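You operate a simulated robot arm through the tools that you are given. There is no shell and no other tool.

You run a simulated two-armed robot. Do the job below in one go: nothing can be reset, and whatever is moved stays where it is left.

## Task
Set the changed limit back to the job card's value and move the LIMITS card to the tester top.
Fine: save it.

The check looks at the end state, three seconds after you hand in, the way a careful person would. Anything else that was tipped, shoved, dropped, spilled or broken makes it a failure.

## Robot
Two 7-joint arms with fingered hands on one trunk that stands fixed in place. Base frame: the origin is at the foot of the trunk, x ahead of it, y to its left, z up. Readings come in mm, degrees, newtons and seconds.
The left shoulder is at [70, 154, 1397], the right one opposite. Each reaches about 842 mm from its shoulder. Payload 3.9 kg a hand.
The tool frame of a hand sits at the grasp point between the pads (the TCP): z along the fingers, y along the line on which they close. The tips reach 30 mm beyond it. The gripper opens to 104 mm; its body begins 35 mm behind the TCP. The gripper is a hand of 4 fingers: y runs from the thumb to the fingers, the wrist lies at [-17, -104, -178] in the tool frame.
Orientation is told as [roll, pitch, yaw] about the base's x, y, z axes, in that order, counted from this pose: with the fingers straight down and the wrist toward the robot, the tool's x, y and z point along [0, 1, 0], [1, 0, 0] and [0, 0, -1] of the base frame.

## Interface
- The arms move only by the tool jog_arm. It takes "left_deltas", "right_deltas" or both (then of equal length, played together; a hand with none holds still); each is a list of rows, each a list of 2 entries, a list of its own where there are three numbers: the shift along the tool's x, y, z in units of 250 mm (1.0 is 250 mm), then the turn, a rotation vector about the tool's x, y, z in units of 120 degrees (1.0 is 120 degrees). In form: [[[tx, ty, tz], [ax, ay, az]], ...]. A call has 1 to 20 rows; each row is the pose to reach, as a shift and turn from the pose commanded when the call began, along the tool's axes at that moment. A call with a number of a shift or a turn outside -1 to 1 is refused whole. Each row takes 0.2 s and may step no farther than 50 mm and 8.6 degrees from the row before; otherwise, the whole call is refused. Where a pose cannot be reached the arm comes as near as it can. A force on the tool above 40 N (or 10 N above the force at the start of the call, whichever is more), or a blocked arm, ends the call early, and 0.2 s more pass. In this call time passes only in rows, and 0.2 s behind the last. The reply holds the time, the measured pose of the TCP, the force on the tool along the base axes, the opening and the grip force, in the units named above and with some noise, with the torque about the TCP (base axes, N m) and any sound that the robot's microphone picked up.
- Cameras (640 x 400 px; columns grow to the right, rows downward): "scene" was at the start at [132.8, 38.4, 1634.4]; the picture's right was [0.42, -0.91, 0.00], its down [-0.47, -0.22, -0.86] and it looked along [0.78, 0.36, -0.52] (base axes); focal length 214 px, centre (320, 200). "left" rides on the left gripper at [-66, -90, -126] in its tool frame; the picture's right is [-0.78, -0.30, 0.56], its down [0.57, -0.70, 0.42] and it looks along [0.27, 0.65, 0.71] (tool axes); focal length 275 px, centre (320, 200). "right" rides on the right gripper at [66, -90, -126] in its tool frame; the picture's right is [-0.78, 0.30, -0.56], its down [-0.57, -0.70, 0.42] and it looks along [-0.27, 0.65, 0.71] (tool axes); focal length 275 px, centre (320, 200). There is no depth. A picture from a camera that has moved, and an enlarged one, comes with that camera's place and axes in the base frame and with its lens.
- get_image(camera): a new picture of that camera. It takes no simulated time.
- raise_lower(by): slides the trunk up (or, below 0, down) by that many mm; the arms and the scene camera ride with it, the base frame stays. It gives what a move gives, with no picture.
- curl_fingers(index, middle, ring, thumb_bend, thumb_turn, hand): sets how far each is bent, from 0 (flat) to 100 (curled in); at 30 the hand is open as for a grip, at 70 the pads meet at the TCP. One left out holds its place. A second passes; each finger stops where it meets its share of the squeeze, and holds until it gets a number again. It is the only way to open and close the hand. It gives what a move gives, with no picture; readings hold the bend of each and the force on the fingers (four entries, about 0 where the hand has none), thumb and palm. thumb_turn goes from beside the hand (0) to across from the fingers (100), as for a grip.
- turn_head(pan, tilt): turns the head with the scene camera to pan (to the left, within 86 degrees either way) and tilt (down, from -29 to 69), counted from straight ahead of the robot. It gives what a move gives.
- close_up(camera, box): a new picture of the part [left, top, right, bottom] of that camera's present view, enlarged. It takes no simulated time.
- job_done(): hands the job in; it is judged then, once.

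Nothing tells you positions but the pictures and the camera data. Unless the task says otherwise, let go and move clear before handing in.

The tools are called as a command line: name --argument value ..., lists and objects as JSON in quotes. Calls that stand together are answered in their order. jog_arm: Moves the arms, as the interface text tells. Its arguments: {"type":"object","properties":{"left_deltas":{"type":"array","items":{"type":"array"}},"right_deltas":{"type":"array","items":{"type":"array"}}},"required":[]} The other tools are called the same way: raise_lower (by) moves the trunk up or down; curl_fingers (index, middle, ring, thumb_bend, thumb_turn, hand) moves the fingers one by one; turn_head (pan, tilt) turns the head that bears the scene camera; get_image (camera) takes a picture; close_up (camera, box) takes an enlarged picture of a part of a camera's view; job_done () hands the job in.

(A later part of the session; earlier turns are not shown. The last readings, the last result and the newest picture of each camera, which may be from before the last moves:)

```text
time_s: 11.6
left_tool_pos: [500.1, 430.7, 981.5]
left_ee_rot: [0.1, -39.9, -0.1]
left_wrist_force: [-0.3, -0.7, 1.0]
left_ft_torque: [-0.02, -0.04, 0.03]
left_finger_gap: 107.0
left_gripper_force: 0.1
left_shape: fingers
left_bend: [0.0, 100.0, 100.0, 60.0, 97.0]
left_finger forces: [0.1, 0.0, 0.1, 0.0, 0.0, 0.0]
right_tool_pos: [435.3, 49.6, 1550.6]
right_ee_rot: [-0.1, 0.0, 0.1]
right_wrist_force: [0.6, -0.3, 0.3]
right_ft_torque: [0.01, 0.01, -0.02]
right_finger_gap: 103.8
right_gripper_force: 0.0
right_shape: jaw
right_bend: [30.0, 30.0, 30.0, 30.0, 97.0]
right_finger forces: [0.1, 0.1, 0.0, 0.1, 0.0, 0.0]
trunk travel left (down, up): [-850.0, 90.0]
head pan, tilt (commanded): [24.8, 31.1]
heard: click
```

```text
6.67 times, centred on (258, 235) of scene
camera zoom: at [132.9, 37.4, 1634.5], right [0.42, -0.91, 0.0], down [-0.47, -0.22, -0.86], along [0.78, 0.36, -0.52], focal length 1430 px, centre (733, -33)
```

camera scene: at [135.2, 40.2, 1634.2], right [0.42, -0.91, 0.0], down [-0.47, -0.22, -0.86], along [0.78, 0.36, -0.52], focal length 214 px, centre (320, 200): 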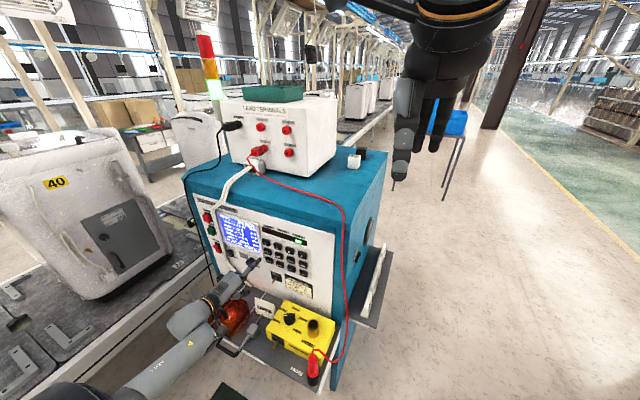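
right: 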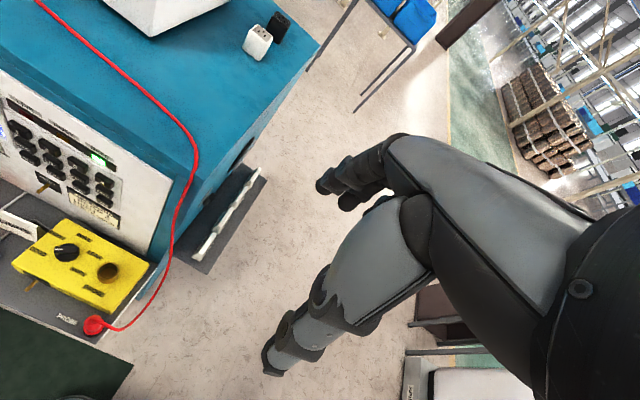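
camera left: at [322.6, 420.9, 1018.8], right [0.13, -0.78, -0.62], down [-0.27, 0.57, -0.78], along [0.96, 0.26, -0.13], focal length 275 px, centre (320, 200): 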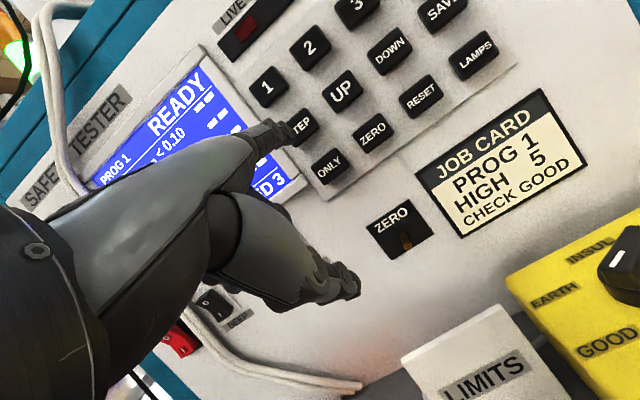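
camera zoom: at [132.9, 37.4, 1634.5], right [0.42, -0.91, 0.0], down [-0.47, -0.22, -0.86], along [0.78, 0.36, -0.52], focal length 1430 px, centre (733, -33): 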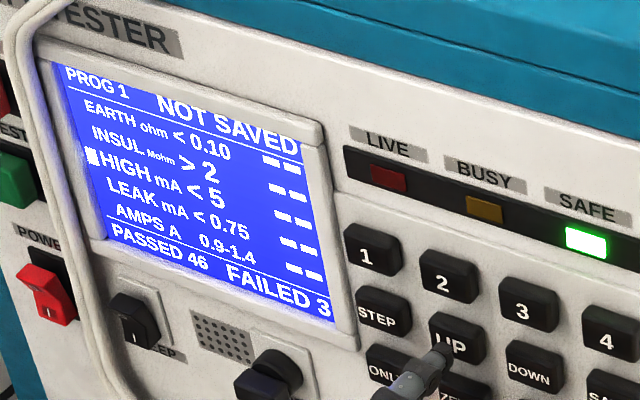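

HIGH reads 5 and the screen says NOT SAVED. I'll back off and slide 100 mm to the right to SAVE.

jog_arm --left_deltas '[[[0, -0.06, -0.05], [0, 0, 0]], [[-0.14, -0.06, -0.05], [0, 0, 0]], [[-0.28, -0.06, -0.05], [0, 0, 0]], [[-0.4, -0.06, -0.05], [0, 0, 0]], [[-0.4, 0, 0], [0, 0, 0]]]'

close_up --camera "scene" --box '[240, 225, 320, 275]'

close_up --camera "left" --box '[220, 60, 380, 160]'

```text
time_s: 12.8
left_tool_pos: [500.9, 330.2, 978.3]
left_ee_rot: [0.0, -39.8, 0.0]
left_wrist_force: [-0.2, 0.1, -0.1]
left_ft_torque: [-0.03, 0.01, -0.01]
left_finger_gap: 107.5
left_gripper_force: 0.0
left_shape: fingers
left_bend: [0.0, 100.0, 100.0, 60.0, 97.0]
left_finger forces: [0.0, 0.0, 0.1, 0.0, 0.1, 0.0]
right_tool_pos: [436.1, 50.7, 1550.8]
right_ee_rot: [0.1, 0.1, 0.0]
right_wrist_force: [-0.7, 0.0, 0.7]
right_ft_torque: [-0.04, 0.04, -0.02]
right_finger_gap: 103.7
right_gripper_force: 0.0
right_shape: jaw
right_bend: [30.0, 30.0, 30.0, 30.0, 97.0]
right_finger forces: [0.0, 0.0, 0.0, 0.0, 0.0, 0.1]
trunk travel left (down, up): [-850.0, 90.0]
head pan, tilt (commanded): [24.8, 31.1]
```

```text
8.00 times, centred on (280, 250) of scene
camera zoom: at [134.3, 38.9, 1634.3], right [0.42, -0.91, 0.0], down [-0.47, -0.22, -0.86], along [0.78, 0.36, -0.52], focal length 1716 px, centre (640, -200)
```

zoom: 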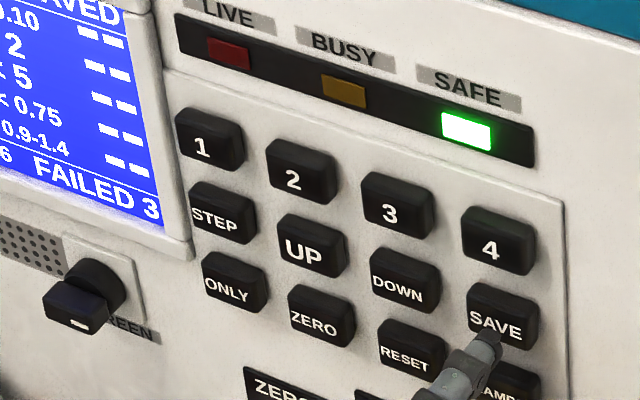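

```text
4.00 times, centred on (300, 110) of left
camera zoom: at [351.1, 265.0, 1017.5], right [0.13, -0.78, -0.62], down [-0.27, 0.57, -0.78], along [0.96, 0.26, -0.13], focal length 1101 px, centre (400, 560)
```

zoom: 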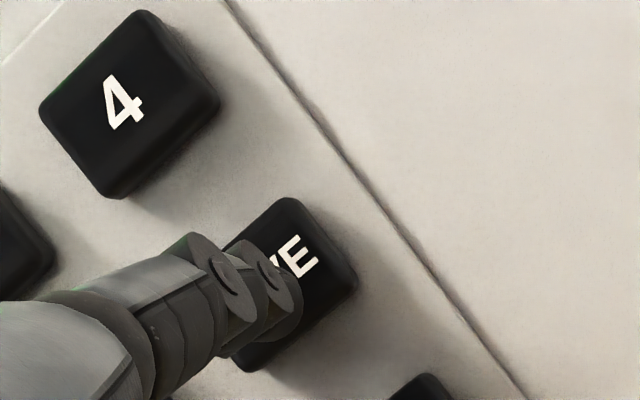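

The fingertip is in front of SAVE. I'll press once.

jog_arm --left_deltas '[[[0, 0.0245, 0.0206], [0, 0, 0]], [[0, 0.0368, 0.0309], [0, 0, 0]], [[0, 0.046, 0.0386], [0, 0, 0]], [[0, 0.0552, 0.0463], [0, 0, 0]], [[0, 0.0245, 0.0206], [0, 0, 0]], [[0, 0, 0], [0, 0, 0]]]'

close_up --camera "scene" --box '[210, 205, 306, 265]'

```text
time_s: 14.2
left_tool_pos: [501.4, 332.9, 980.2]
left_ee_rot: [0.0, -40.0, 0.0]
left_wrist_force: [0.8, 0.0, 0.4]
left_ft_torque: [0.01, -0.03, 0.0]
left_finger_gap: 107.0
left_gripper_force: 0.0
left_shape: fingers
left_bend: [0.0, 100.0, 100.0, 60.0, 97.0]
left_finger forces: [0.0, 0.0, 0.1, 0.0, 0.1, 0.0]
right_tool_pos: [434.5, 51.7, 1550.5]
right_ee_rot: [-0.1, -0.1, -0.2]
right_wrist_force: [0.5, -0.2, -1.3]
right_ft_torque: [0.02, 0.04, 0.02]
right_finger_gap: 103.7
right_gripper_force: 0.0
right_shape: jaw
right_bend: [30.0, 30.0, 30.0, 30.0, 97.0]
right_finger forces: [0.0, 0.0, 0.0, 0.0, 0.1, 0.0]
trunk travel left (down, up): [-850.0, 90.0]
head pan, tilt (commanded): [24.8, 31.1]
heard: click
```

```text
6.67 times, centred on (258, 235) of scene
camera zoom: at [132.5, 38.1, 1634.5], right [0.42, -0.91, 0.0], down [-0.47, -0.22, -0.86], along [0.78, 0.36, -0.52], focal length 1430 px, centre (733, -33)
```

zoom: 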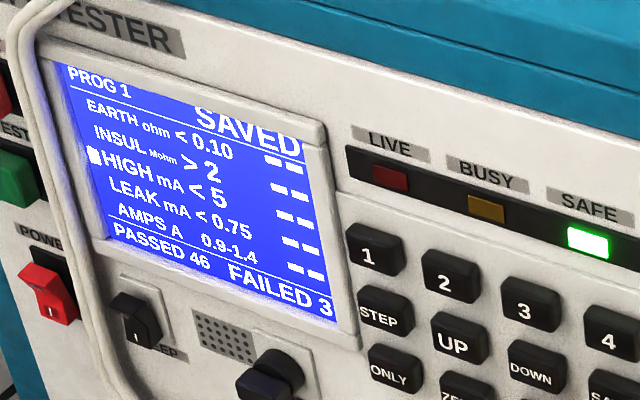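

The screen shows SAVED with HIGH < 5. Next I'll pull the hand back off the panel, bring it to fingers-down above and in front of the card, and look at the card up close.

jog_arm --left_deltas '[[[0, -0.1225, -0.103], [0, 0, 0]], [[0, -0.245, -0.206], [0, 0, 0]], [[0.0873, -0.245, -0.196], [0.0556, 0, 0]], [[0.1747, -0.244, -0.186], [0.1111, 0, 0]], [[0.262, -0.244, -0.176], [0.1667, 0, 0]], [[0.3493, -0.243, -0.166], [0.2222, 0, 0]], [[0.4367, -0.243, -0.156], [0.2778, 0, 0]], [[0.524, -0.243, -0.146], [0.3333, 0, 0]]]'

curl_fingers --hand "left" --index 42 --middle 42 --ring 42 --thumb_bend 42 --thumb_turn 97

get_image --camera "left"

get_image --camera "scene"

```text
time_s: 16.0
left_tool_pos: [429.8, 463.7, 970.3]
left_ee_rot: [0.0, 0.1, 0.0]
left_wrist_force: [0.9, -0.1, -0.3]
left_ft_torque: [0.02, 0.0, 0.0]
left_finger_gap: 107.3
left_gripper_force: 0.1
left_shape: fingers
left_bend: [0.0, 100.0, 100.0, 60.0, 97.0]
left_finger forces: [0.0, 0.0, 0.1, 0.0, 0.0, 0.0]
right_tool_pos: [436.5, 50.4, 1551.3]
right_ee_rot: [0.0, 0.0, 0.0]
right_wrist_force: [0.2, -0.3, -0.5]
right_ft_torque: [0.01, 0.01, 0.0]
right_finger_gap: 103.6
right_gripper_force: 0.1
right_shape: jaw
right_bend: [30.0, 30.0, 30.0, 30.0, 97.0]
right_finger forces: [0.0, 0.0, 0.1, 0.0, 0.0, 0.0]
trunk travel left (down, up): [-850.0, 90.0]
head pan, tilt (commanded): [24.8, 31.1]
```

```text
time_s: 17.0
left_tool_pos: [428.6, 463.5, 969.4]
left_ee_rot: [0.1, 0.0, 0.0]
left_wrist_force: [1.0, 0.6, 0.1]
left_ft_torque: [0.01, 0.03, 0.01]
left_finger_gap: 74.3
left_gripper_force: 0.1
left_shape: fingers
left_bend: [42.0, 42.0, 42.0, 42.0, 96.0]
left_finger forces: [0.1, 0.0, 0.0, 0.0, 0.0, 0.0]
right_tool_pos: [434.3, 50.0, 1550.9]
right_ee_rot: [0.0, 0.0, 0.0]
right_wrist_force: [-0.7, -0.3, -0.6]
right_ft_torque: [0.01, 0.03, 0.01]
right_finger_gap: 103.3
right_gripper_force: 0.0
right_shape: jaw
right_bend: [30.0, 30.0, 30.0, 30.0, 97.0]
right_finger forces: [0.1, 0.0, 0.0, 0.0, 0.0, 0.0]
trunk travel left (down, up): [-850.0, 90.0]
head pan, tilt (commanded): [24.8, 31.1]
```

```text
taken
camera left: at [339.1, 397.3, 1096.6], right [-0.3, -0.78, -0.56], down [-0.7, 0.57, -0.42], along [0.65, 0.26, -0.71], focal length 275 px, centre (320, 200)
```

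left: 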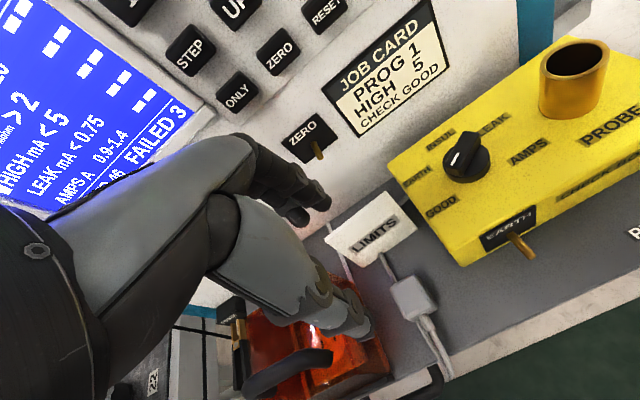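

```text
taken
camera scene: at [132.6, 38.3, 1634.4], right [0.42, -0.91, 0.0], down [-0.47, -0.22, -0.86], along [0.78, 0.36, -0.52], focal length 214 px, centre (320, 200)
```

scene: 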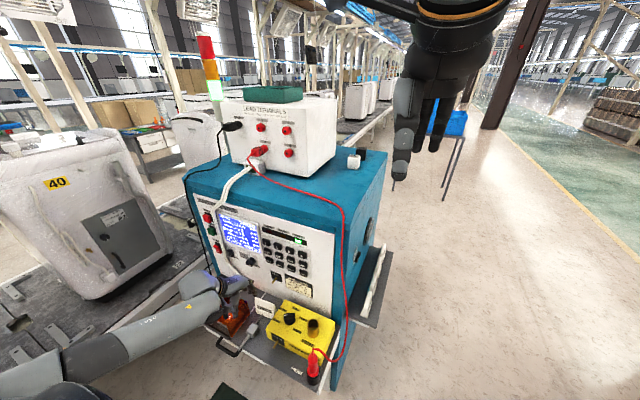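

close_up --camera "left" --box '[300, 170, 460, 270]'

close_up --camera "left" --box '[260, 90, 420, 190]'

close_up --camera "scene" --box '[190, 260, 286, 320]'

close_up --camera "left" --box '[240, 260, 480, 400]'

```text
4.00 times, centred on (380, 220) of left
camera zoom: at [339.1, 397.3, 1096.6], right [-0.3, -0.78, -0.56], down [-0.7, 0.57, -0.42], along [0.65, 0.26, -0.71], focal length 1101 px, centre (80, 120)
```

zoom: 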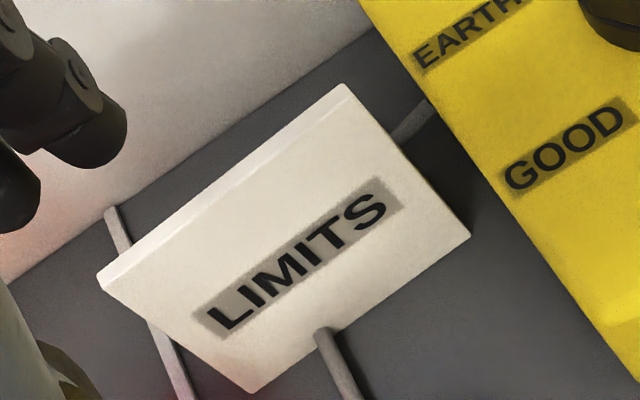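

```text
4.00 times, centred on (340, 140) of left
camera zoom: at [339.1, 397.3, 1096.6], right [-0.3, -0.78, -0.56], down [-0.7, 0.57, -0.42], along [0.65, 0.26, -0.71], focal length 1101 px, centre (240, 440)
```

zoom: 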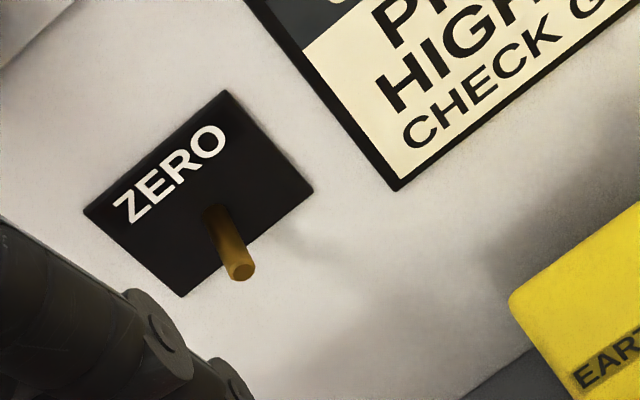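

```text
6.67 times, centred on (238, 290) of scene
camera zoom: at [132.6, 38.3, 1634.4], right [0.42, -0.91, 0.0], down [-0.47, -0.22, -0.86], along [0.78, 0.36, -0.52], focal length 1430 px, centre (867, -400)
```

zoom: 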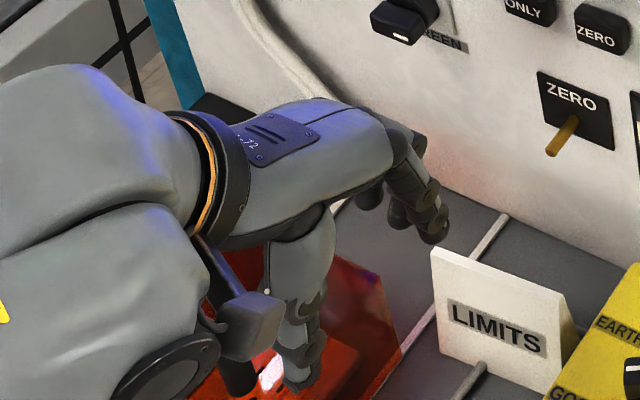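

```text
2.67 times, centred on (360, 330) of left
camera zoom: at [339.1, 397.3, 1096.6], right [-0.3, -0.78, -0.56], down [-0.7, 0.57, -0.42], along [0.65, 0.26, -0.71], focal length 734 px, centre (213, -147)
```

zoom: 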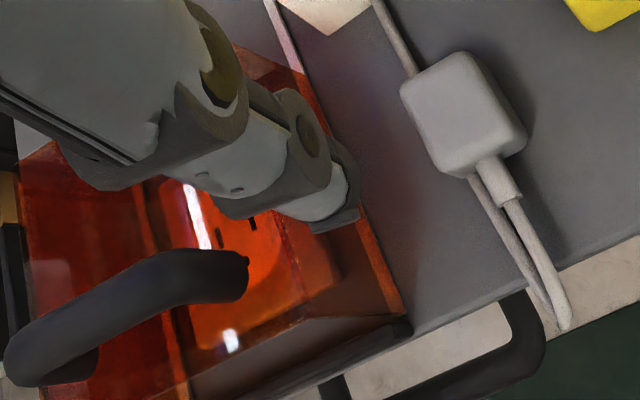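

From this view the card's ridge runs from about (511, 504, 849) to (520, 416, 849). It is turned about 5.5°, leans symmetrically, and the shelf is near z≈758. The ZERO lever tip is at about (573, 453, 897), so I'll come in a little forward of it with the hand partly closed, stopping just above the ridge to check.

jog_arm --left_deltas '[[[-0.006, 0.15, 0.06], [0, 0, -0.0229]], [[-0.012, 0.3, 0.16], [0, 0, -0.0458]], [[-0.012, 0.3, 0.3], [0, 0, -0.0458]]]'

get_image --camera "left"

close_up --camera "scene" --box '[190, 260, 286, 320]'

get_image --camera "scene"

```text
time_s: 17.8
left_tool_pos: [504.3, 460.7, 896.1]
left_ee_rot: [0.1, 0.0, 5.3]
left_wrist_force: [1.0, -0.2, -1.0]
left_ft_torque: [0.01, -0.01, 0.0]
left_finger_gap: 74.5
left_gripper_force: 0.1
left_shape: fingers
left_bend: [42.0, 42.0, 42.0, 42.0, 96.0]
left_finger forces: [0.0, 0.0, 0.0, 0.0, 0.0, 0.0]
right_tool_pos: [434.1, 51.5, 1551.2]
right_ee_rot: [0.0, 0.0, 0.0]
right_wrist_force: [0.3, 0.0, 0.1]
right_ft_torque: [-0.03, 0.03, -0.02]
right_finger_gap: 103.6
right_gripper_force: 0.0
right_shape: jaw
right_bend: [30.0, 30.0, 30.0, 30.0, 97.0]
right_finger forces: [0.0, 0.0, 0.1, 0.0, 0.0, 0.1]
trunk travel left (down, up): [-850.0, 90.0]
head pan, tilt (commanded): [24.8, 31.1]
```

```text
taken
camera left: at [421.2, 386.3, 1022.2], right [-0.22, -0.8, -0.56], down [-0.75, 0.5, -0.42], along [0.62, 0.33, -0.71], focal length 275 px, centre (320, 200)
```

left: 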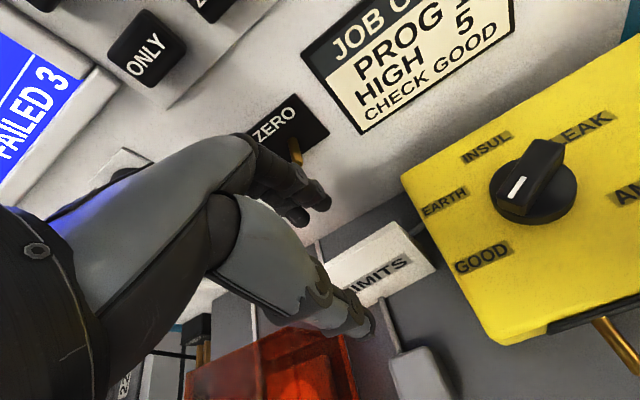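

```text
6.67 times, centred on (238, 290) of scene
camera zoom: at [132.5, 38.6, 1634.5], right [0.42, -0.91, 0.0], down [-0.47, -0.22, -0.86], along [0.78, 0.36, -0.52], focal length 1430 px, centre (867, -400)
```

zoom: 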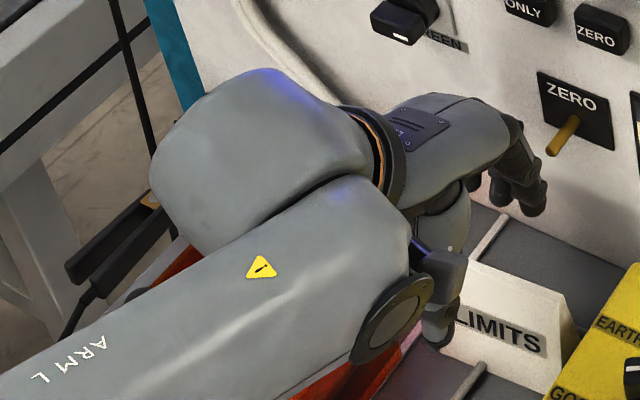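

```text
taken
camera scene: at [132.5, 38.6, 1634.5], right [0.42, -0.91, 0.0], down [-0.47, -0.22, -0.86], along [0.78, 0.36, -0.52], focal length 214 px, centre (320, 200)
```

scene: 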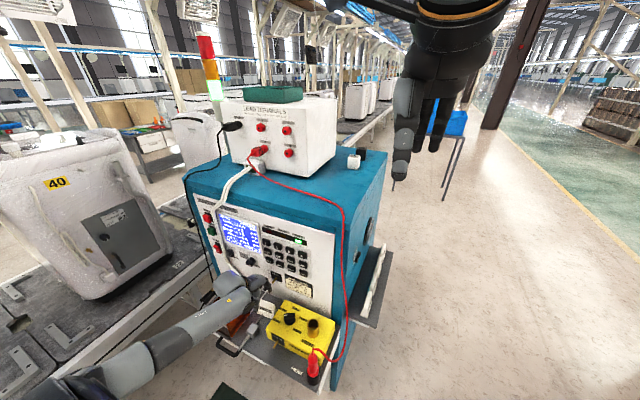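

The hand is clear of the lever and straddles the ridge line. I'll lower 70 mm so the fingers sit on both sides of the card.

jog_arm --left_deltas '[[[0, 0, 0.08], [0, 0, 0]], [[0, 0, 0.16], [0, 0, 0]], [[0, 0, 0.22], [0, 0, 0]], [[0, 0, 0.28], [0, 0, 0]]]'

get_image --camera "left"

close_up --camera "scene" --box '[200, 260, 296, 320]'

close_up --camera "left" --box '[240, 120, 432, 240]'

```text
time_s: 18.8
left_tool_pos: [505.5, 460.7, 824.2]
left_ee_rot: [0.0, 0.1, 5.5]
left_wrist_force: [0.0, 0.0, -0.4]
left_ft_torque: [-0.01, 0.0, 0.0]
left_finger_gap: 74.4
left_gripper_force: 0.0
left_shape: fingers
left_bend: [42.0, 42.0, 42.0, 42.0, 96.0]
left_finger forces: [0.1, 0.1, 0.1, 0.1, 0.1, 0.0]
right_tool_pos: [436.3, 50.8, 1550.7]
right_ee_rot: [0.0, 0.0, 0.0]
right_wrist_force: [-0.1, -0.4, -0.1]
right_ft_torque: [-0.03, 0.0, -0.02]
right_finger_gap: 103.5
right_gripper_force: 0.1
right_shape: jaw
right_bend: [30.0, 30.0, 30.0, 30.0, 97.0]
right_finger forces: [0.0, 0.0, 0.0, 0.1, 0.0, 0.1]
trunk travel left (down, up): [-850.0, 90.0]
head pan, tilt (commanded): [24.8, 31.1]
```

```text
taken
camera left: at [421.8, 386.2, 951.6], right [-0.22, -0.8, -0.56], down [-0.75, 0.5, -0.42], along [0.62, 0.33, -0.71], focal length 275 px, centre (320, 200)
```

left: 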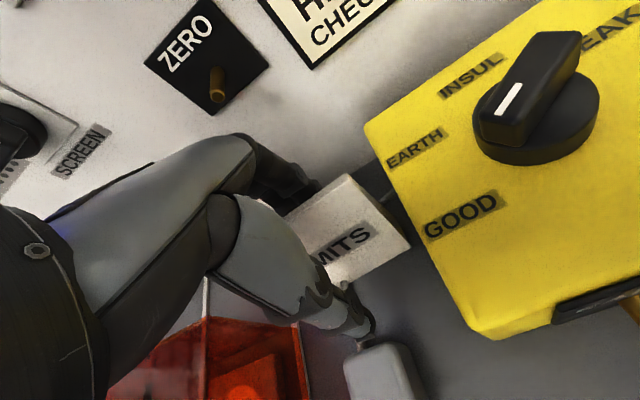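

```text
6.67 times, centred on (248, 290) of scene
camera zoom: at [133.6, 38.3, 1634.4], right [0.42, -0.91, 0.0], down [-0.47, -0.22, -0.86], along [0.78, 0.36, -0.52], focal length 1430 px, centre (800, -400)
```

zoom: 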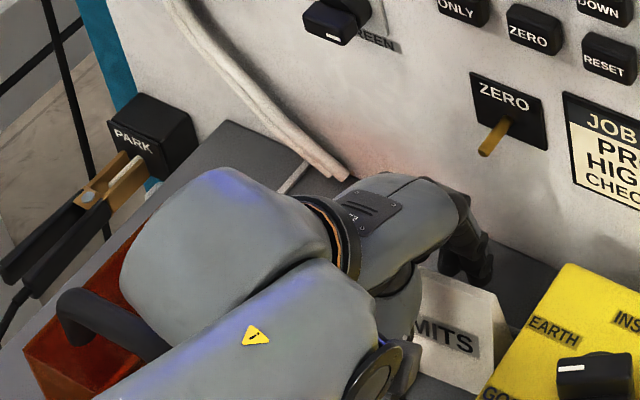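

```text
3.33 times, centred on (336, 180) of left
camera zoom: at [421.8, 386.2, 951.6], right [-0.22, -0.8, -0.56], down [-0.75, 0.5, -0.42], along [0.62, 0.33, -0.71], focal length 918 px, centre (267, 267)
```

zoom: 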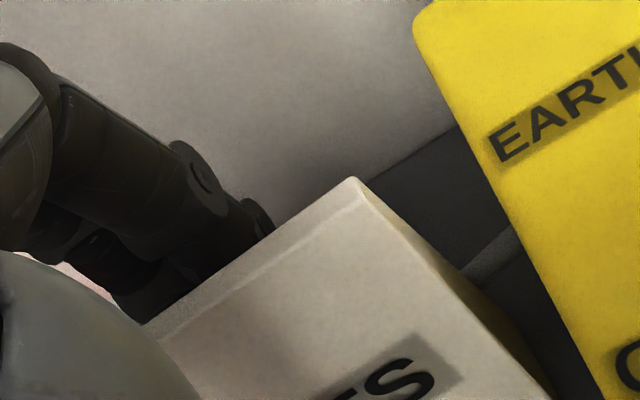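

The fingers are behind the ridge and the thumb is in front, with no contact. I'll centre over the card, shift 9 mm forward, and then close gradually.

jog_arm --left_deltas '[[[-0.0034, 0.0358, 0], [0, 0, 0]]]'

curl_fingers --hand "left" --index 57 --middle 57 --ring 57 --thumb_bend 57

get_image --camera "left"

close_up --camera "scene" --box '[230, 275, 294, 315]'

close_up --camera "left" --box '[240, 120, 432, 240]'

```text
time_s: 19.2
left_tool_pos: [514.3, 460.1, 826.6]
left_ee_rot: [0.0, 0.1, 5.3]
left_wrist_force: [-0.1, -0.4, -0.1]
left_ft_torque: [-0.03, 0.01, -0.03]
left_finger_gap: 74.4
left_gripper_force: 0.0
left_shape: fingers
left_bend: [42.0, 42.0, 42.0, 42.0, 96.0]
left_finger forces: [0.1, 0.0, 0.0, 0.0, 0.1, 0.0]
right_tool_pos: [436.4, 50.2, 1550.4]
right_ee_rot: [-0.1, 0.1, 0.0]
right_wrist_force: [0.0, 0.6, 0.9]
right_ft_torque: [0.03, -0.01, -0.02]
right_finger_gap: 103.9
right_gripper_force: 0.0
right_shape: jaw
right_bend: [30.0, 30.0, 30.0, 30.0, 97.0]
right_finger forces: [0.1, 0.1, 0.0, 0.0, 0.0, 0.1]
trunk travel left (down, up): [-850.0, 90.0]
head pan, tilt (commanded): [24.8, 31.1]
```

```text
time_s: 20.2
left_tool_pos: [512.8, 460.9, 826.0]
left_ee_rot: [0.0, 0.0, 5.5]
left_wrist_force: [-0.4, -0.1, 0.3]
left_ft_torque: [-0.01, 0.01, 0.0]
left_finger_gap: 38.6
left_gripper_force: 0.0
left_shape: fingers
left_bend: [56.0, 56.0, 56.0, 56.0, 98.0]
left_finger forces: [0.0, 0.0, 0.0, 0.0, 0.0, 0.1]
right_tool_pos: [434.9, 50.2, 1551.3]
right_ee_rot: [0.1, -0.1, 0.0]
right_wrist_force: [0.1, 0.9, -0.2]
right_ft_torque: [0.02, 0.0, 0.02]
right_finger_gap: 103.7
right_gripper_force: 0.1
right_shape: jaw
right_bend: [30.0, 30.0, 30.0, 30.0, 97.0]
right_finger forces: [0.2, 0.0, 0.0, 0.1, 0.1, 0.0]
trunk travel left (down, up): [-850.0, 90.0]
head pan, tilt (commanded): [24.8, 31.1]
```

```text
taken
camera left: at [430.3, 385.9, 952.7], right [-0.22, -0.8, -0.56], down [-0.75, 0.5, -0.42], along [0.62, 0.33, -0.71], focal length 275 px, centre (320, 200)
```

left: 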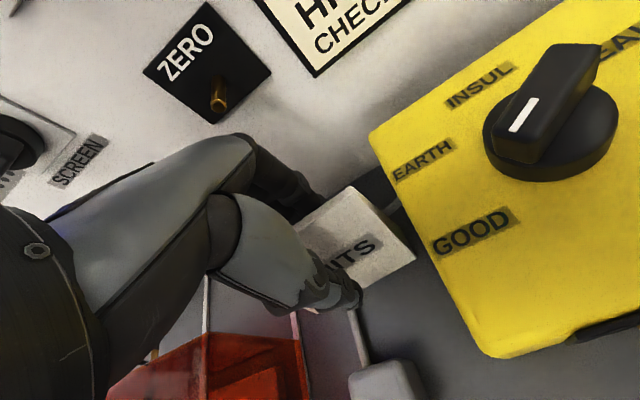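

```text
10.00 times, centred on (262, 295) of scene
camera zoom: at [132.8, 38.4, 1634.4], right [0.42, -0.91, 0.0], down [-0.47, -0.22, -0.86], along [0.78, 0.36, -0.52], focal length 2145 px, centre (900, -750)
```

zoom: 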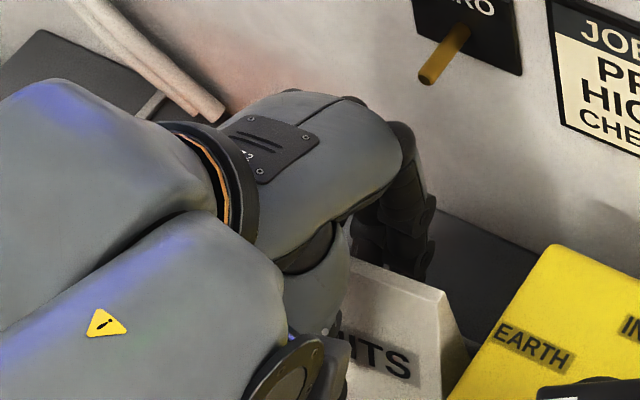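

```text
3.33 times, centred on (336, 180) of left
camera zoom: at [430.3, 385.9, 952.7], right [-0.22, -0.8, -0.56], down [-0.75, 0.5, -0.42], along [0.62, 0.33, -0.71], focal length 918 px, centre (267, 267)
```

zoom: 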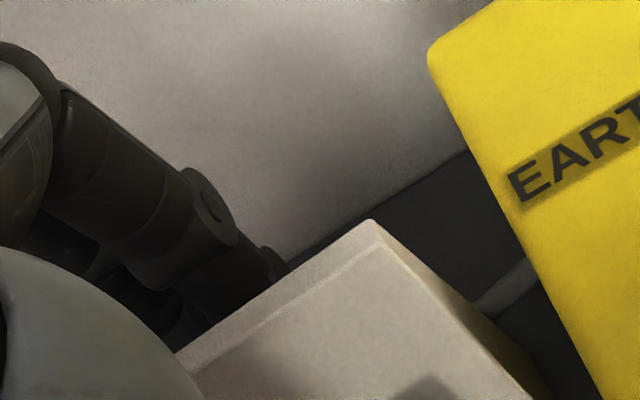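

There is no contact yet at a 39 mm gap. I'll close further in small steps.

curl_fingers --hand "left" --index 62 --middle 62 --ring 62 --thumb_bend 62

close_up --camera "left" --box '[240, 120, 432, 240]'

close_up --camera "left" --box '[270, 180, 462, 300]'

```text
time_s: 21.2
left_tool_pos: [514.0, 460.4, 826.4]
left_ee_rot: [0.0, 0.1, 5.4]
left_wrist_force: [0.8, -0.5, -0.2]
left_ft_torque: [-0.01, -0.03, -0.01]
left_finger_gap: 23.1
left_gripper_force: 0.1
left_shape: fingers
left_bend: [62.0, 62.0, 62.0, 62.0, 99.0]
left_finger forces: [0.0, 0.1, 0.1, 0.0, 0.0, 0.0]
right_tool_pos: [435.3, 50.8, 1551.5]
right_ee_rot: [0.0, 0.0, 0.0]
right_wrist_force: [0.4, -0.5, 0.8]
right_ft_torque: [0.0, 0.01, -0.01]
right_finger_gap: 103.6
right_gripper_force: 0.0
right_shape: jaw
right_bend: [30.0, 30.0, 30.0, 30.0, 97.0]
right_finger forces: [0.1, 0.0, 0.0, 0.0, 0.0, 0.0]
trunk travel left (down, up): [-850.0, 90.0]
head pan, tilt (commanded): [24.8, 31.1]
```

```text
3.33 times, centred on (336, 180) of left
camera zoom: at [430.3, 385.9, 952.7], right [-0.22, -0.8, -0.56], down [-0.75, 0.5, -0.42], along [0.62, 0.33, -0.71], focal length 918 px, centre (267, 267)
```

zoom: 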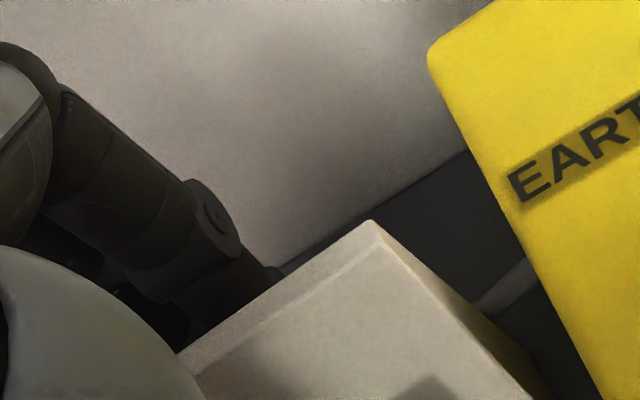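

```text
3.33 times, centred on (366, 240) of left
camera zoom: at [430.3, 385.9, 952.7], right [-0.22, -0.8, -0.56], down [-0.75, 0.5, -0.42], along [0.62, 0.33, -0.71], focal length 918 px, centre (167, 67)
```

zoom: 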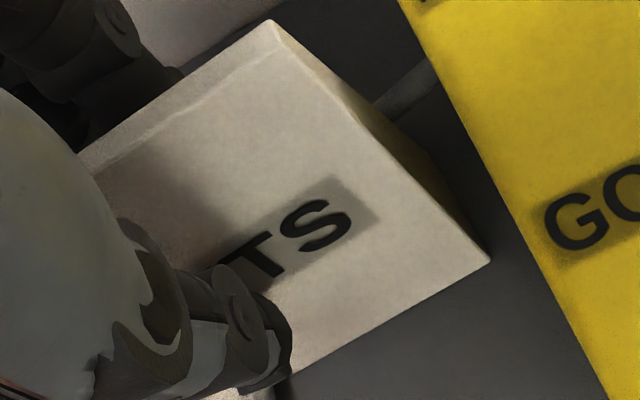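

curl_fingers --hand "left" --index 65 --middle 65 --ring 65 --thumb_bend 65

close_up --camera "left" --box '[240, 150, 432, 270]'

```text
time_s: 22.2
left_tool_pos: [513.7, 460.0, 826.8]
left_ee_rot: [0.1, 0.1, 5.4]
left_wrist_force: [-0.2, -0.3, 0.4]
left_ft_torque: [-0.03, 0.03, 0.0]
left_finger_gap: 18.2
left_gripper_force: 1.1
left_shape: fingers
left_bend: [64.0, 64.0, 65.0, 64.0, 99.0]
left_finger forces: [0.6, 0.6, 0.0, 0.0, 1.2, 0.0]
right_tool_pos: [435.3, 50.9, 1550.8]
right_ee_rot: [0.0, 0.0, 0.0]
right_wrist_force: [0.8, -0.2, 0.8]
right_ft_torque: [0.03, -0.02, -0.01]
right_finger_gap: 103.6
right_gripper_force: 0.1
right_shape: jaw
right_bend: [30.0, 30.0, 30.0, 30.0, 97.0]
right_finger forces: [0.0, 0.0, 0.0, 0.1, 0.1, 0.1]
trunk travel left (down, up): [-850.0, 90.0]
head pan, tilt (commanded): [24.8, 31.1]
```

```text
3.33 times, centred on (336, 210) of left
camera zoom: at [430.3, 385.9, 952.6], right [-0.22, -0.8, -0.56], down [-0.75, 0.5, -0.42], along [0.62, 0.33, -0.71], focal length 918 px, centre (267, 167)
```

zoom: 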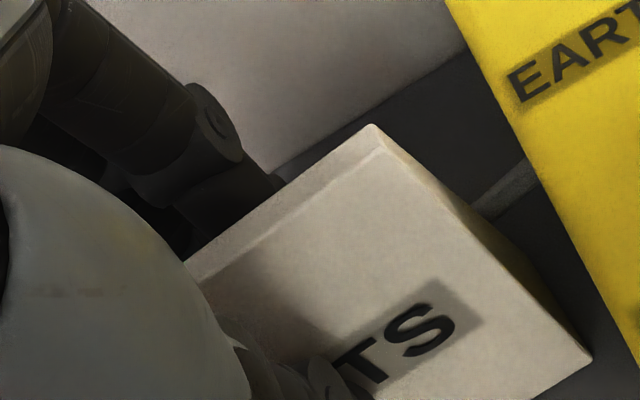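

Both sides now touch evenly (about 1.1 N) and the card hasn't moved. I'll squeeze more firmly.

curl_fingers --hand "left" --index 70 --middle 70 --ring 70 --thumb_bend 70

get_image --camera "left"

```text
time_s: 23.2
left_tool_pos: [513.3, 459.6, 827.0]
left_ee_rot: [0.1, 0.0, 5.3]
left_wrist_force: [-0.8, -0.1, -0.6]
left_ft_torque: [-0.03, 0.02, 0.03]
left_finger_gap: 16.2
left_gripper_force: 6.9
left_shape: fingers
left_bend: [66.0, 67.0, 69.0, 64.0, 99.0]
left_finger forces: [3.3, 2.4, 0.7, 0.1, 6.6, 0.0]
right_tool_pos: [435.7, 50.2, 1551.4]
right_ee_rot: [0.0, 0.0, 0.0]
right_wrist_force: [-0.5, 0.8, -1.6]
right_ft_torque: [0.02, 0.01, -0.02]
right_finger_gap: 103.8
right_gripper_force: 0.0
right_shape: jaw
right_bend: [30.0, 30.0, 30.0, 30.0, 97.0]
right_finger forces: [0.1, 0.0, 0.1, 0.0, 0.0, 0.0]
trunk travel left (down, up): [-850.0, 90.0]
head pan, tilt (commanded): [24.8, 31.1]
```

```text
taken
camera left: at [430.3, 385.9, 952.7], right [-0.22, -0.8, -0.56], down [-0.75, 0.5, -0.42], along [0.62, 0.33, -0.71], focal length 275 px, centre (320, 200)
```

left: 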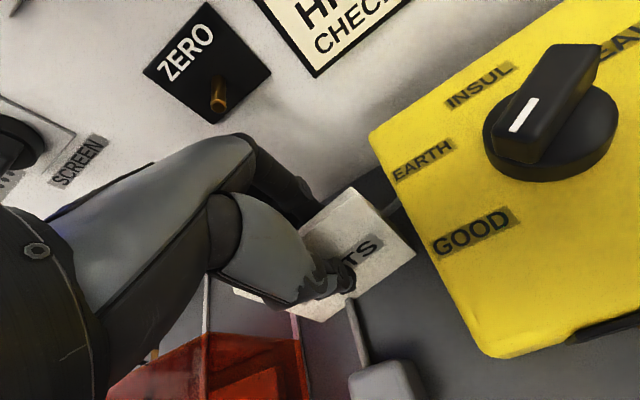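

curl_fingers --hand "left" --index 74 --middle 75 --ring 77 --thumb_bend 74

jog_arm --left_deltas '[[[0, 0, -0.02], [0, 0, 0]], [[0, 0, -0.05], [0, 0, 0]]]'

get_image --camera "left"

close_up --camera "scene" --box '[220, 270, 300, 320]'

```text
time_s: 24.2
left_tool_pos: [513.5, 460.7, 826.1]
left_ee_rot: [0.0, 0.0, 5.3]
left_wrist_force: [-0.5, 1.2, 1.5]
left_ft_torque: [0.03, 0.05, -0.02]
left_finger_gap: 15.9
left_gripper_force: 15.9
left_shape: fingers
left_bend: [73.0, 74.0, 76.0, 63.0, 96.0]
left_finger forces: [7.0, 6.0, 2.7, 0.0, 16.8, 0.0]
right_tool_pos: [435.3, 50.3, 1552.2]
right_ee_rot: [0.1, 0.0, -0.1]
right_wrist_force: [-0.9, -0.3, -0.2]
right_ft_torque: [-0.02, 0.0, -0.01]
right_finger_gap: 103.6
right_gripper_force: 0.1
right_shape: jaw
right_bend: [30.0, 30.0, 30.0, 30.0, 97.0]
right_finger forces: [0.0, 0.0, 0.0, 0.0, 0.0, 0.0]
trunk travel left (down, up): [-850.0, 90.0]
head pan, tilt (commanded): [24.8, 31.1]
```

```text
time_s: 24.8
left_tool_pos: [514.6, 460.1, 838.5]
left_ee_rot: [0.0, 0.1, 5.4]
left_wrist_force: [0.1, -0.4, -0.3]
left_ft_torque: [0.0, -0.01, 0.03]
left_finger_gap: 16.0
left_gripper_force: 15.6
left_shape: fingers
left_bend: [73.0, 74.0, 76.0, 63.0, 96.0]
left_finger forces: [7.3, 5.5, 2.3, 0.0, 16.5, 0.0]
right_tool_pos: [435.1, 50.6, 1551.9]
right_ee_rot: [-0.1, -0.1, -0.1]
right_wrist_force: [0.0, 0.5, 1.0]
right_ft_torque: [0.01, 0.0, -0.03]
right_finger_gap: 103.4
right_gripper_force: 0.1
right_shape: jaw
right_bend: [30.0, 30.0, 30.0, 30.0, 97.0]
right_finger forces: [0.1, 0.0, 0.0, 0.0, 0.0, 0.0]
trunk travel left (down, up): [-850.0, 90.0]
head pan, tilt (commanded): [24.8, 31.1]
```

```text
taken
camera left: at [431.4, 386.0, 965.2], right [-0.22, -0.8, -0.56], down [-0.75, 0.5, -0.42], along [0.62, 0.33, -0.71], focal length 275 px, centre (320, 200)
```

left: 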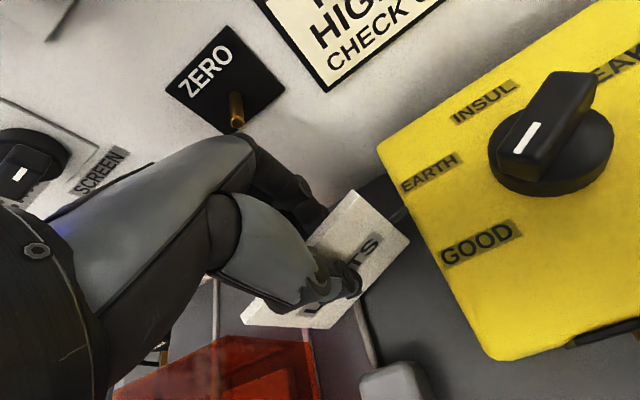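

```text
8.00 times, centred on (260, 295) of scene
camera zoom: at [132.7, 38.3, 1634.4], right [0.42, -0.91, 0.0], down [-0.47, -0.22, -0.86], along [0.78, 0.36, -0.52], focal length 1716 px, centre (800, -560)
```

zoom: 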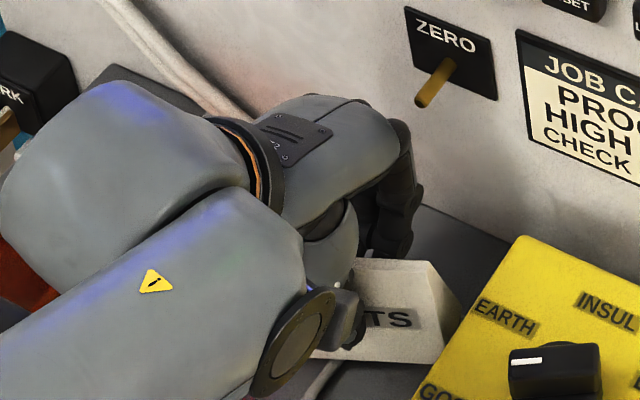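

The card is lifting but may have tilted in the grip. I'll look closely before going on.

close_up --camera "left" --box '[220, 170, 444, 340]'

close_up --camera "scene" --box '[246, 285, 294, 315]'

close_up --camera "right" --box '[0, 180, 96, 240]'

```text
2.35 times, centred on (332, 255) of left
camera zoom: at [431.4, 386.0, 965.2], right [-0.22, -0.8, -0.56], down [-0.75, 0.5, -0.42], along [0.62, 0.33, -0.71], focal length 648 px, centre (292, 71)
```

zoom: 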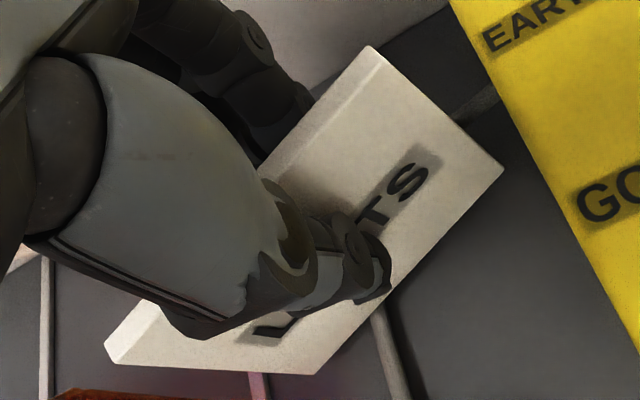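

```text
13.33 times, centred on (270, 300) of scene
camera zoom: at [132.7, 38.3, 1634.4], right [0.42, -0.91, 0.0], down [-0.47, -0.22, -0.86], along [0.78, 0.36, -0.52], focal length 2860 px, centre (987, -1133)
```

zoom: 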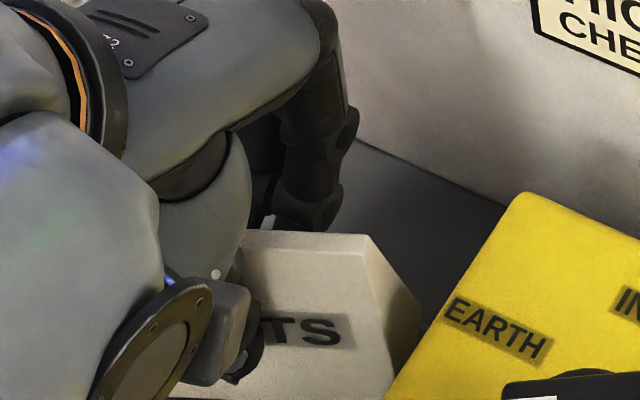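

```text
6.67 times, centred on (48, 210) of right
camera zoom: at [346.3, 115.8, 1675.9], right [0.3, -0.78, 0.56], down [-0.7, -0.57, -0.42], along [0.65, -0.27, -0.71], focal length 1835 px, centre (2133, 133)
```

zoom: 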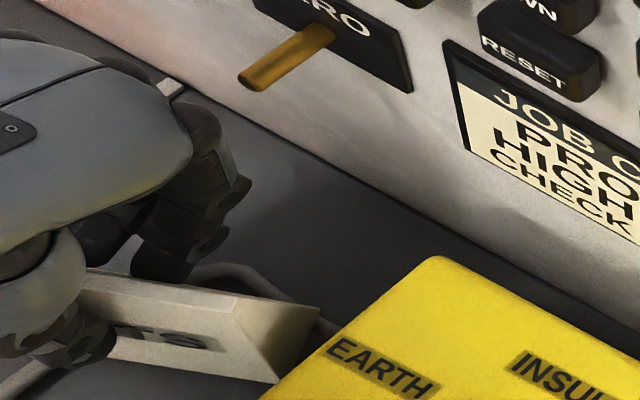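

The card turned about 16° in yaw and about 7° in pitch within the grip, but it is held at about 16 N. I can correct the tilt with the hand before I set it down. Now I'll lift it straight up, drifting slightly away from the ZERO lever.

jog_arm --left_deltas '[[[0.002, -0.02, -0.08], [0, 0, 0]], [[0.004, -0.04, -0.18], [0, 0, 0]], [[0.0054, -0.0557, -0.28], [0, 0, 0]], [[0.0054, -0.0557, -0.38], [0, 0, 0]], [[0.0054, -0.0557, -0.49], [0, 0, 0]]]'

get_image --camera "left"

get_image --camera "scene"

close_up --camera "scene" --box '[190, 240, 310, 330]'

```text
time_s: 26.0
left_tool_pos: [500.5, 460.5, 959.7]
left_ee_rot: [0.0, 0.1, 5.6]
left_wrist_force: [-0.3, -0.5, -1.1]
left_ft_torque: [0.0, -0.04, -0.02]
left_finger_gap: 15.7
left_gripper_force: 15.9
left_shape: fingers
left_bend: [73.0, 74.0, 76.0, 63.0, 96.0]
left_finger forces: [7.5, 5.4, 2.2, 0.1, 16.3, 0.0]
right_tool_pos: [434.9, 50.4, 1551.1]
right_ee_rot: [0.0, -0.1, 0.0]
right_wrist_force: [0.1, -0.7, -0.3]
right_ft_torque: [0.02, -0.02, -0.01]
right_finger_gap: 103.8
right_gripper_force: 0.1
right_shape: jaw
right_bend: [30.0, 30.0, 30.0, 30.0, 97.0]
right_finger forces: [0.0, 0.1, 0.0, 0.0, 0.0, 0.1]
trunk travel left (down, up): [-850.0, 90.0]
head pan, tilt (commanded): [24.8, 31.1]
```

```text
taken
camera left: at [416.9, 386.7, 1086.7], right [-0.22, -0.8, -0.56], down [-0.75, 0.5, -0.42], along [0.62, 0.33, -0.71], focal length 275 px, centre (320, 200)
```

left: 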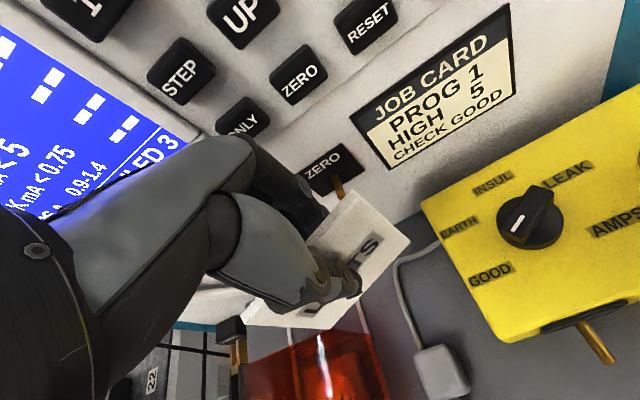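

```text
taken
camera scene: at [132.2, 38.2, 1634.4], right [0.42, -0.91, 0.0], down [-0.47, -0.22, -0.86], along [0.78, 0.36, -0.52], focal length 214 px, centre (320, 200)
```

scene: 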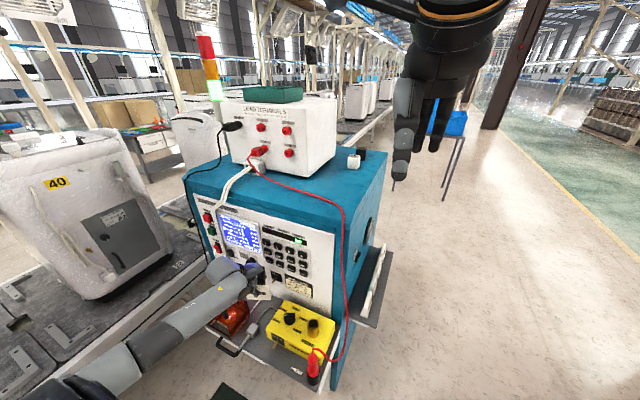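

```text
4.44 times, centred on (250, 285) of scene
camera zoom: at [132.2, 38.2, 1634.4], right [0.42, -0.91, 0.0], down [-0.47, -0.22, -0.86], along [0.78, 0.36, -0.52], focal length 953 px, centre (631, -178)
```

zoom: 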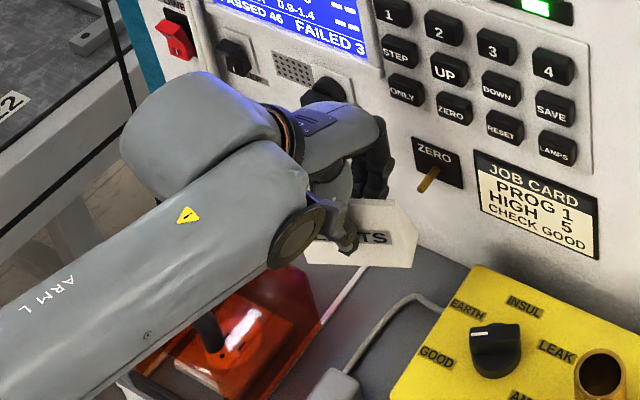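

The card is clear of the shelf and the cable stayed where it was. I'll back away from the panel and rise in front of the tester.

jog_arm --left_deltas '[[[0.01, -0.1, -0.12], [0, 0, 0]], [[0.019, -0.199, -0.25], [0, 0, 0]], [[0.019, -0.199, -0.42], [0, 0, 0]], [[0.019, -0.199, -0.6], [0, 0, 0]], [[0.019, -0.199, -0.78], [0, 0, 0]], [[0.019, -0.199, -0.96], [0, 0, 0]]]'

get_image --camera "scene"

get_image --camera "left"

```text
time_s: 27.4
left_tool_pos: [449.9, 458.2, 1199.9]
left_ee_rot: [0.1, 0.1, 5.3]
left_wrist_force: [0.3, -1.2, -0.4]
left_ft_torque: [-0.01, -0.01, -0.01]
left_finger_gap: 15.3
left_gripper_force: 15.3
left_shape: fingers
left_bend: [73.0, 74.0, 76.0, 63.0, 96.0]
left_finger forces: [7.6, 4.9, 2.1, 0.0, 15.6, 0.0]
right_tool_pos: [434.9, 49.8, 1550.9]
right_ee_rot: [0.0, 0.1, 0.0]
right_wrist_force: [0.7, 0.2, -0.2]
right_ft_torque: [-0.01, -0.03, 0.02]
right_finger_gap: 103.9
right_gripper_force: 0.0
right_shape: jaw
right_bend: [30.0, 30.0, 30.0, 30.0, 97.0]
right_finger forces: [0.1, 0.0, 0.0, 0.0, 0.1, 0.0]
trunk travel left (down, up): [-850.0, 90.0]
head pan, tilt (commanded): [24.8, 31.1]
```

```text
taken
camera scene: at [133.3, 38.1, 1634.3], right [0.42, -0.91, 0.0], down [-0.47, -0.22, -0.86], along [0.78, 0.36, -0.52], focal length 214 px, centre (320, 200)
```

scene: 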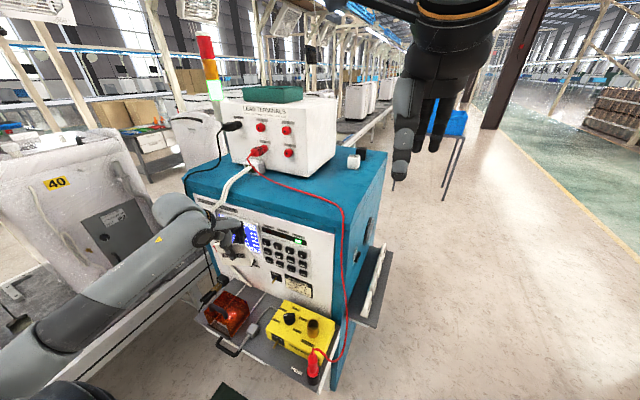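

```text
taken
camera left: at [366.6, 383.7, 1325.4], right [-0.22, -0.8, -0.56], down [-0.75, 0.5, -0.42], along [0.62, 0.33, -0.71], focal length 275 px, centre (320, 200)
```

left: 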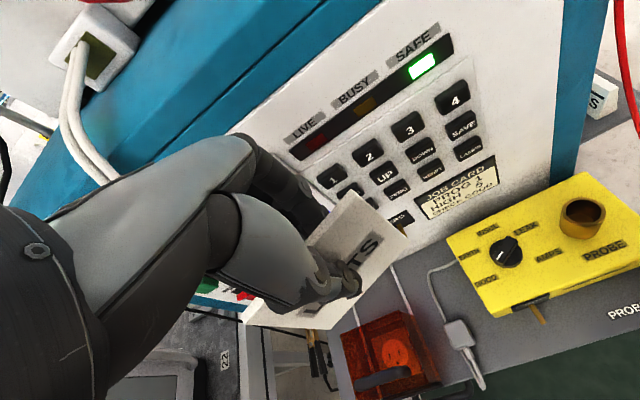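

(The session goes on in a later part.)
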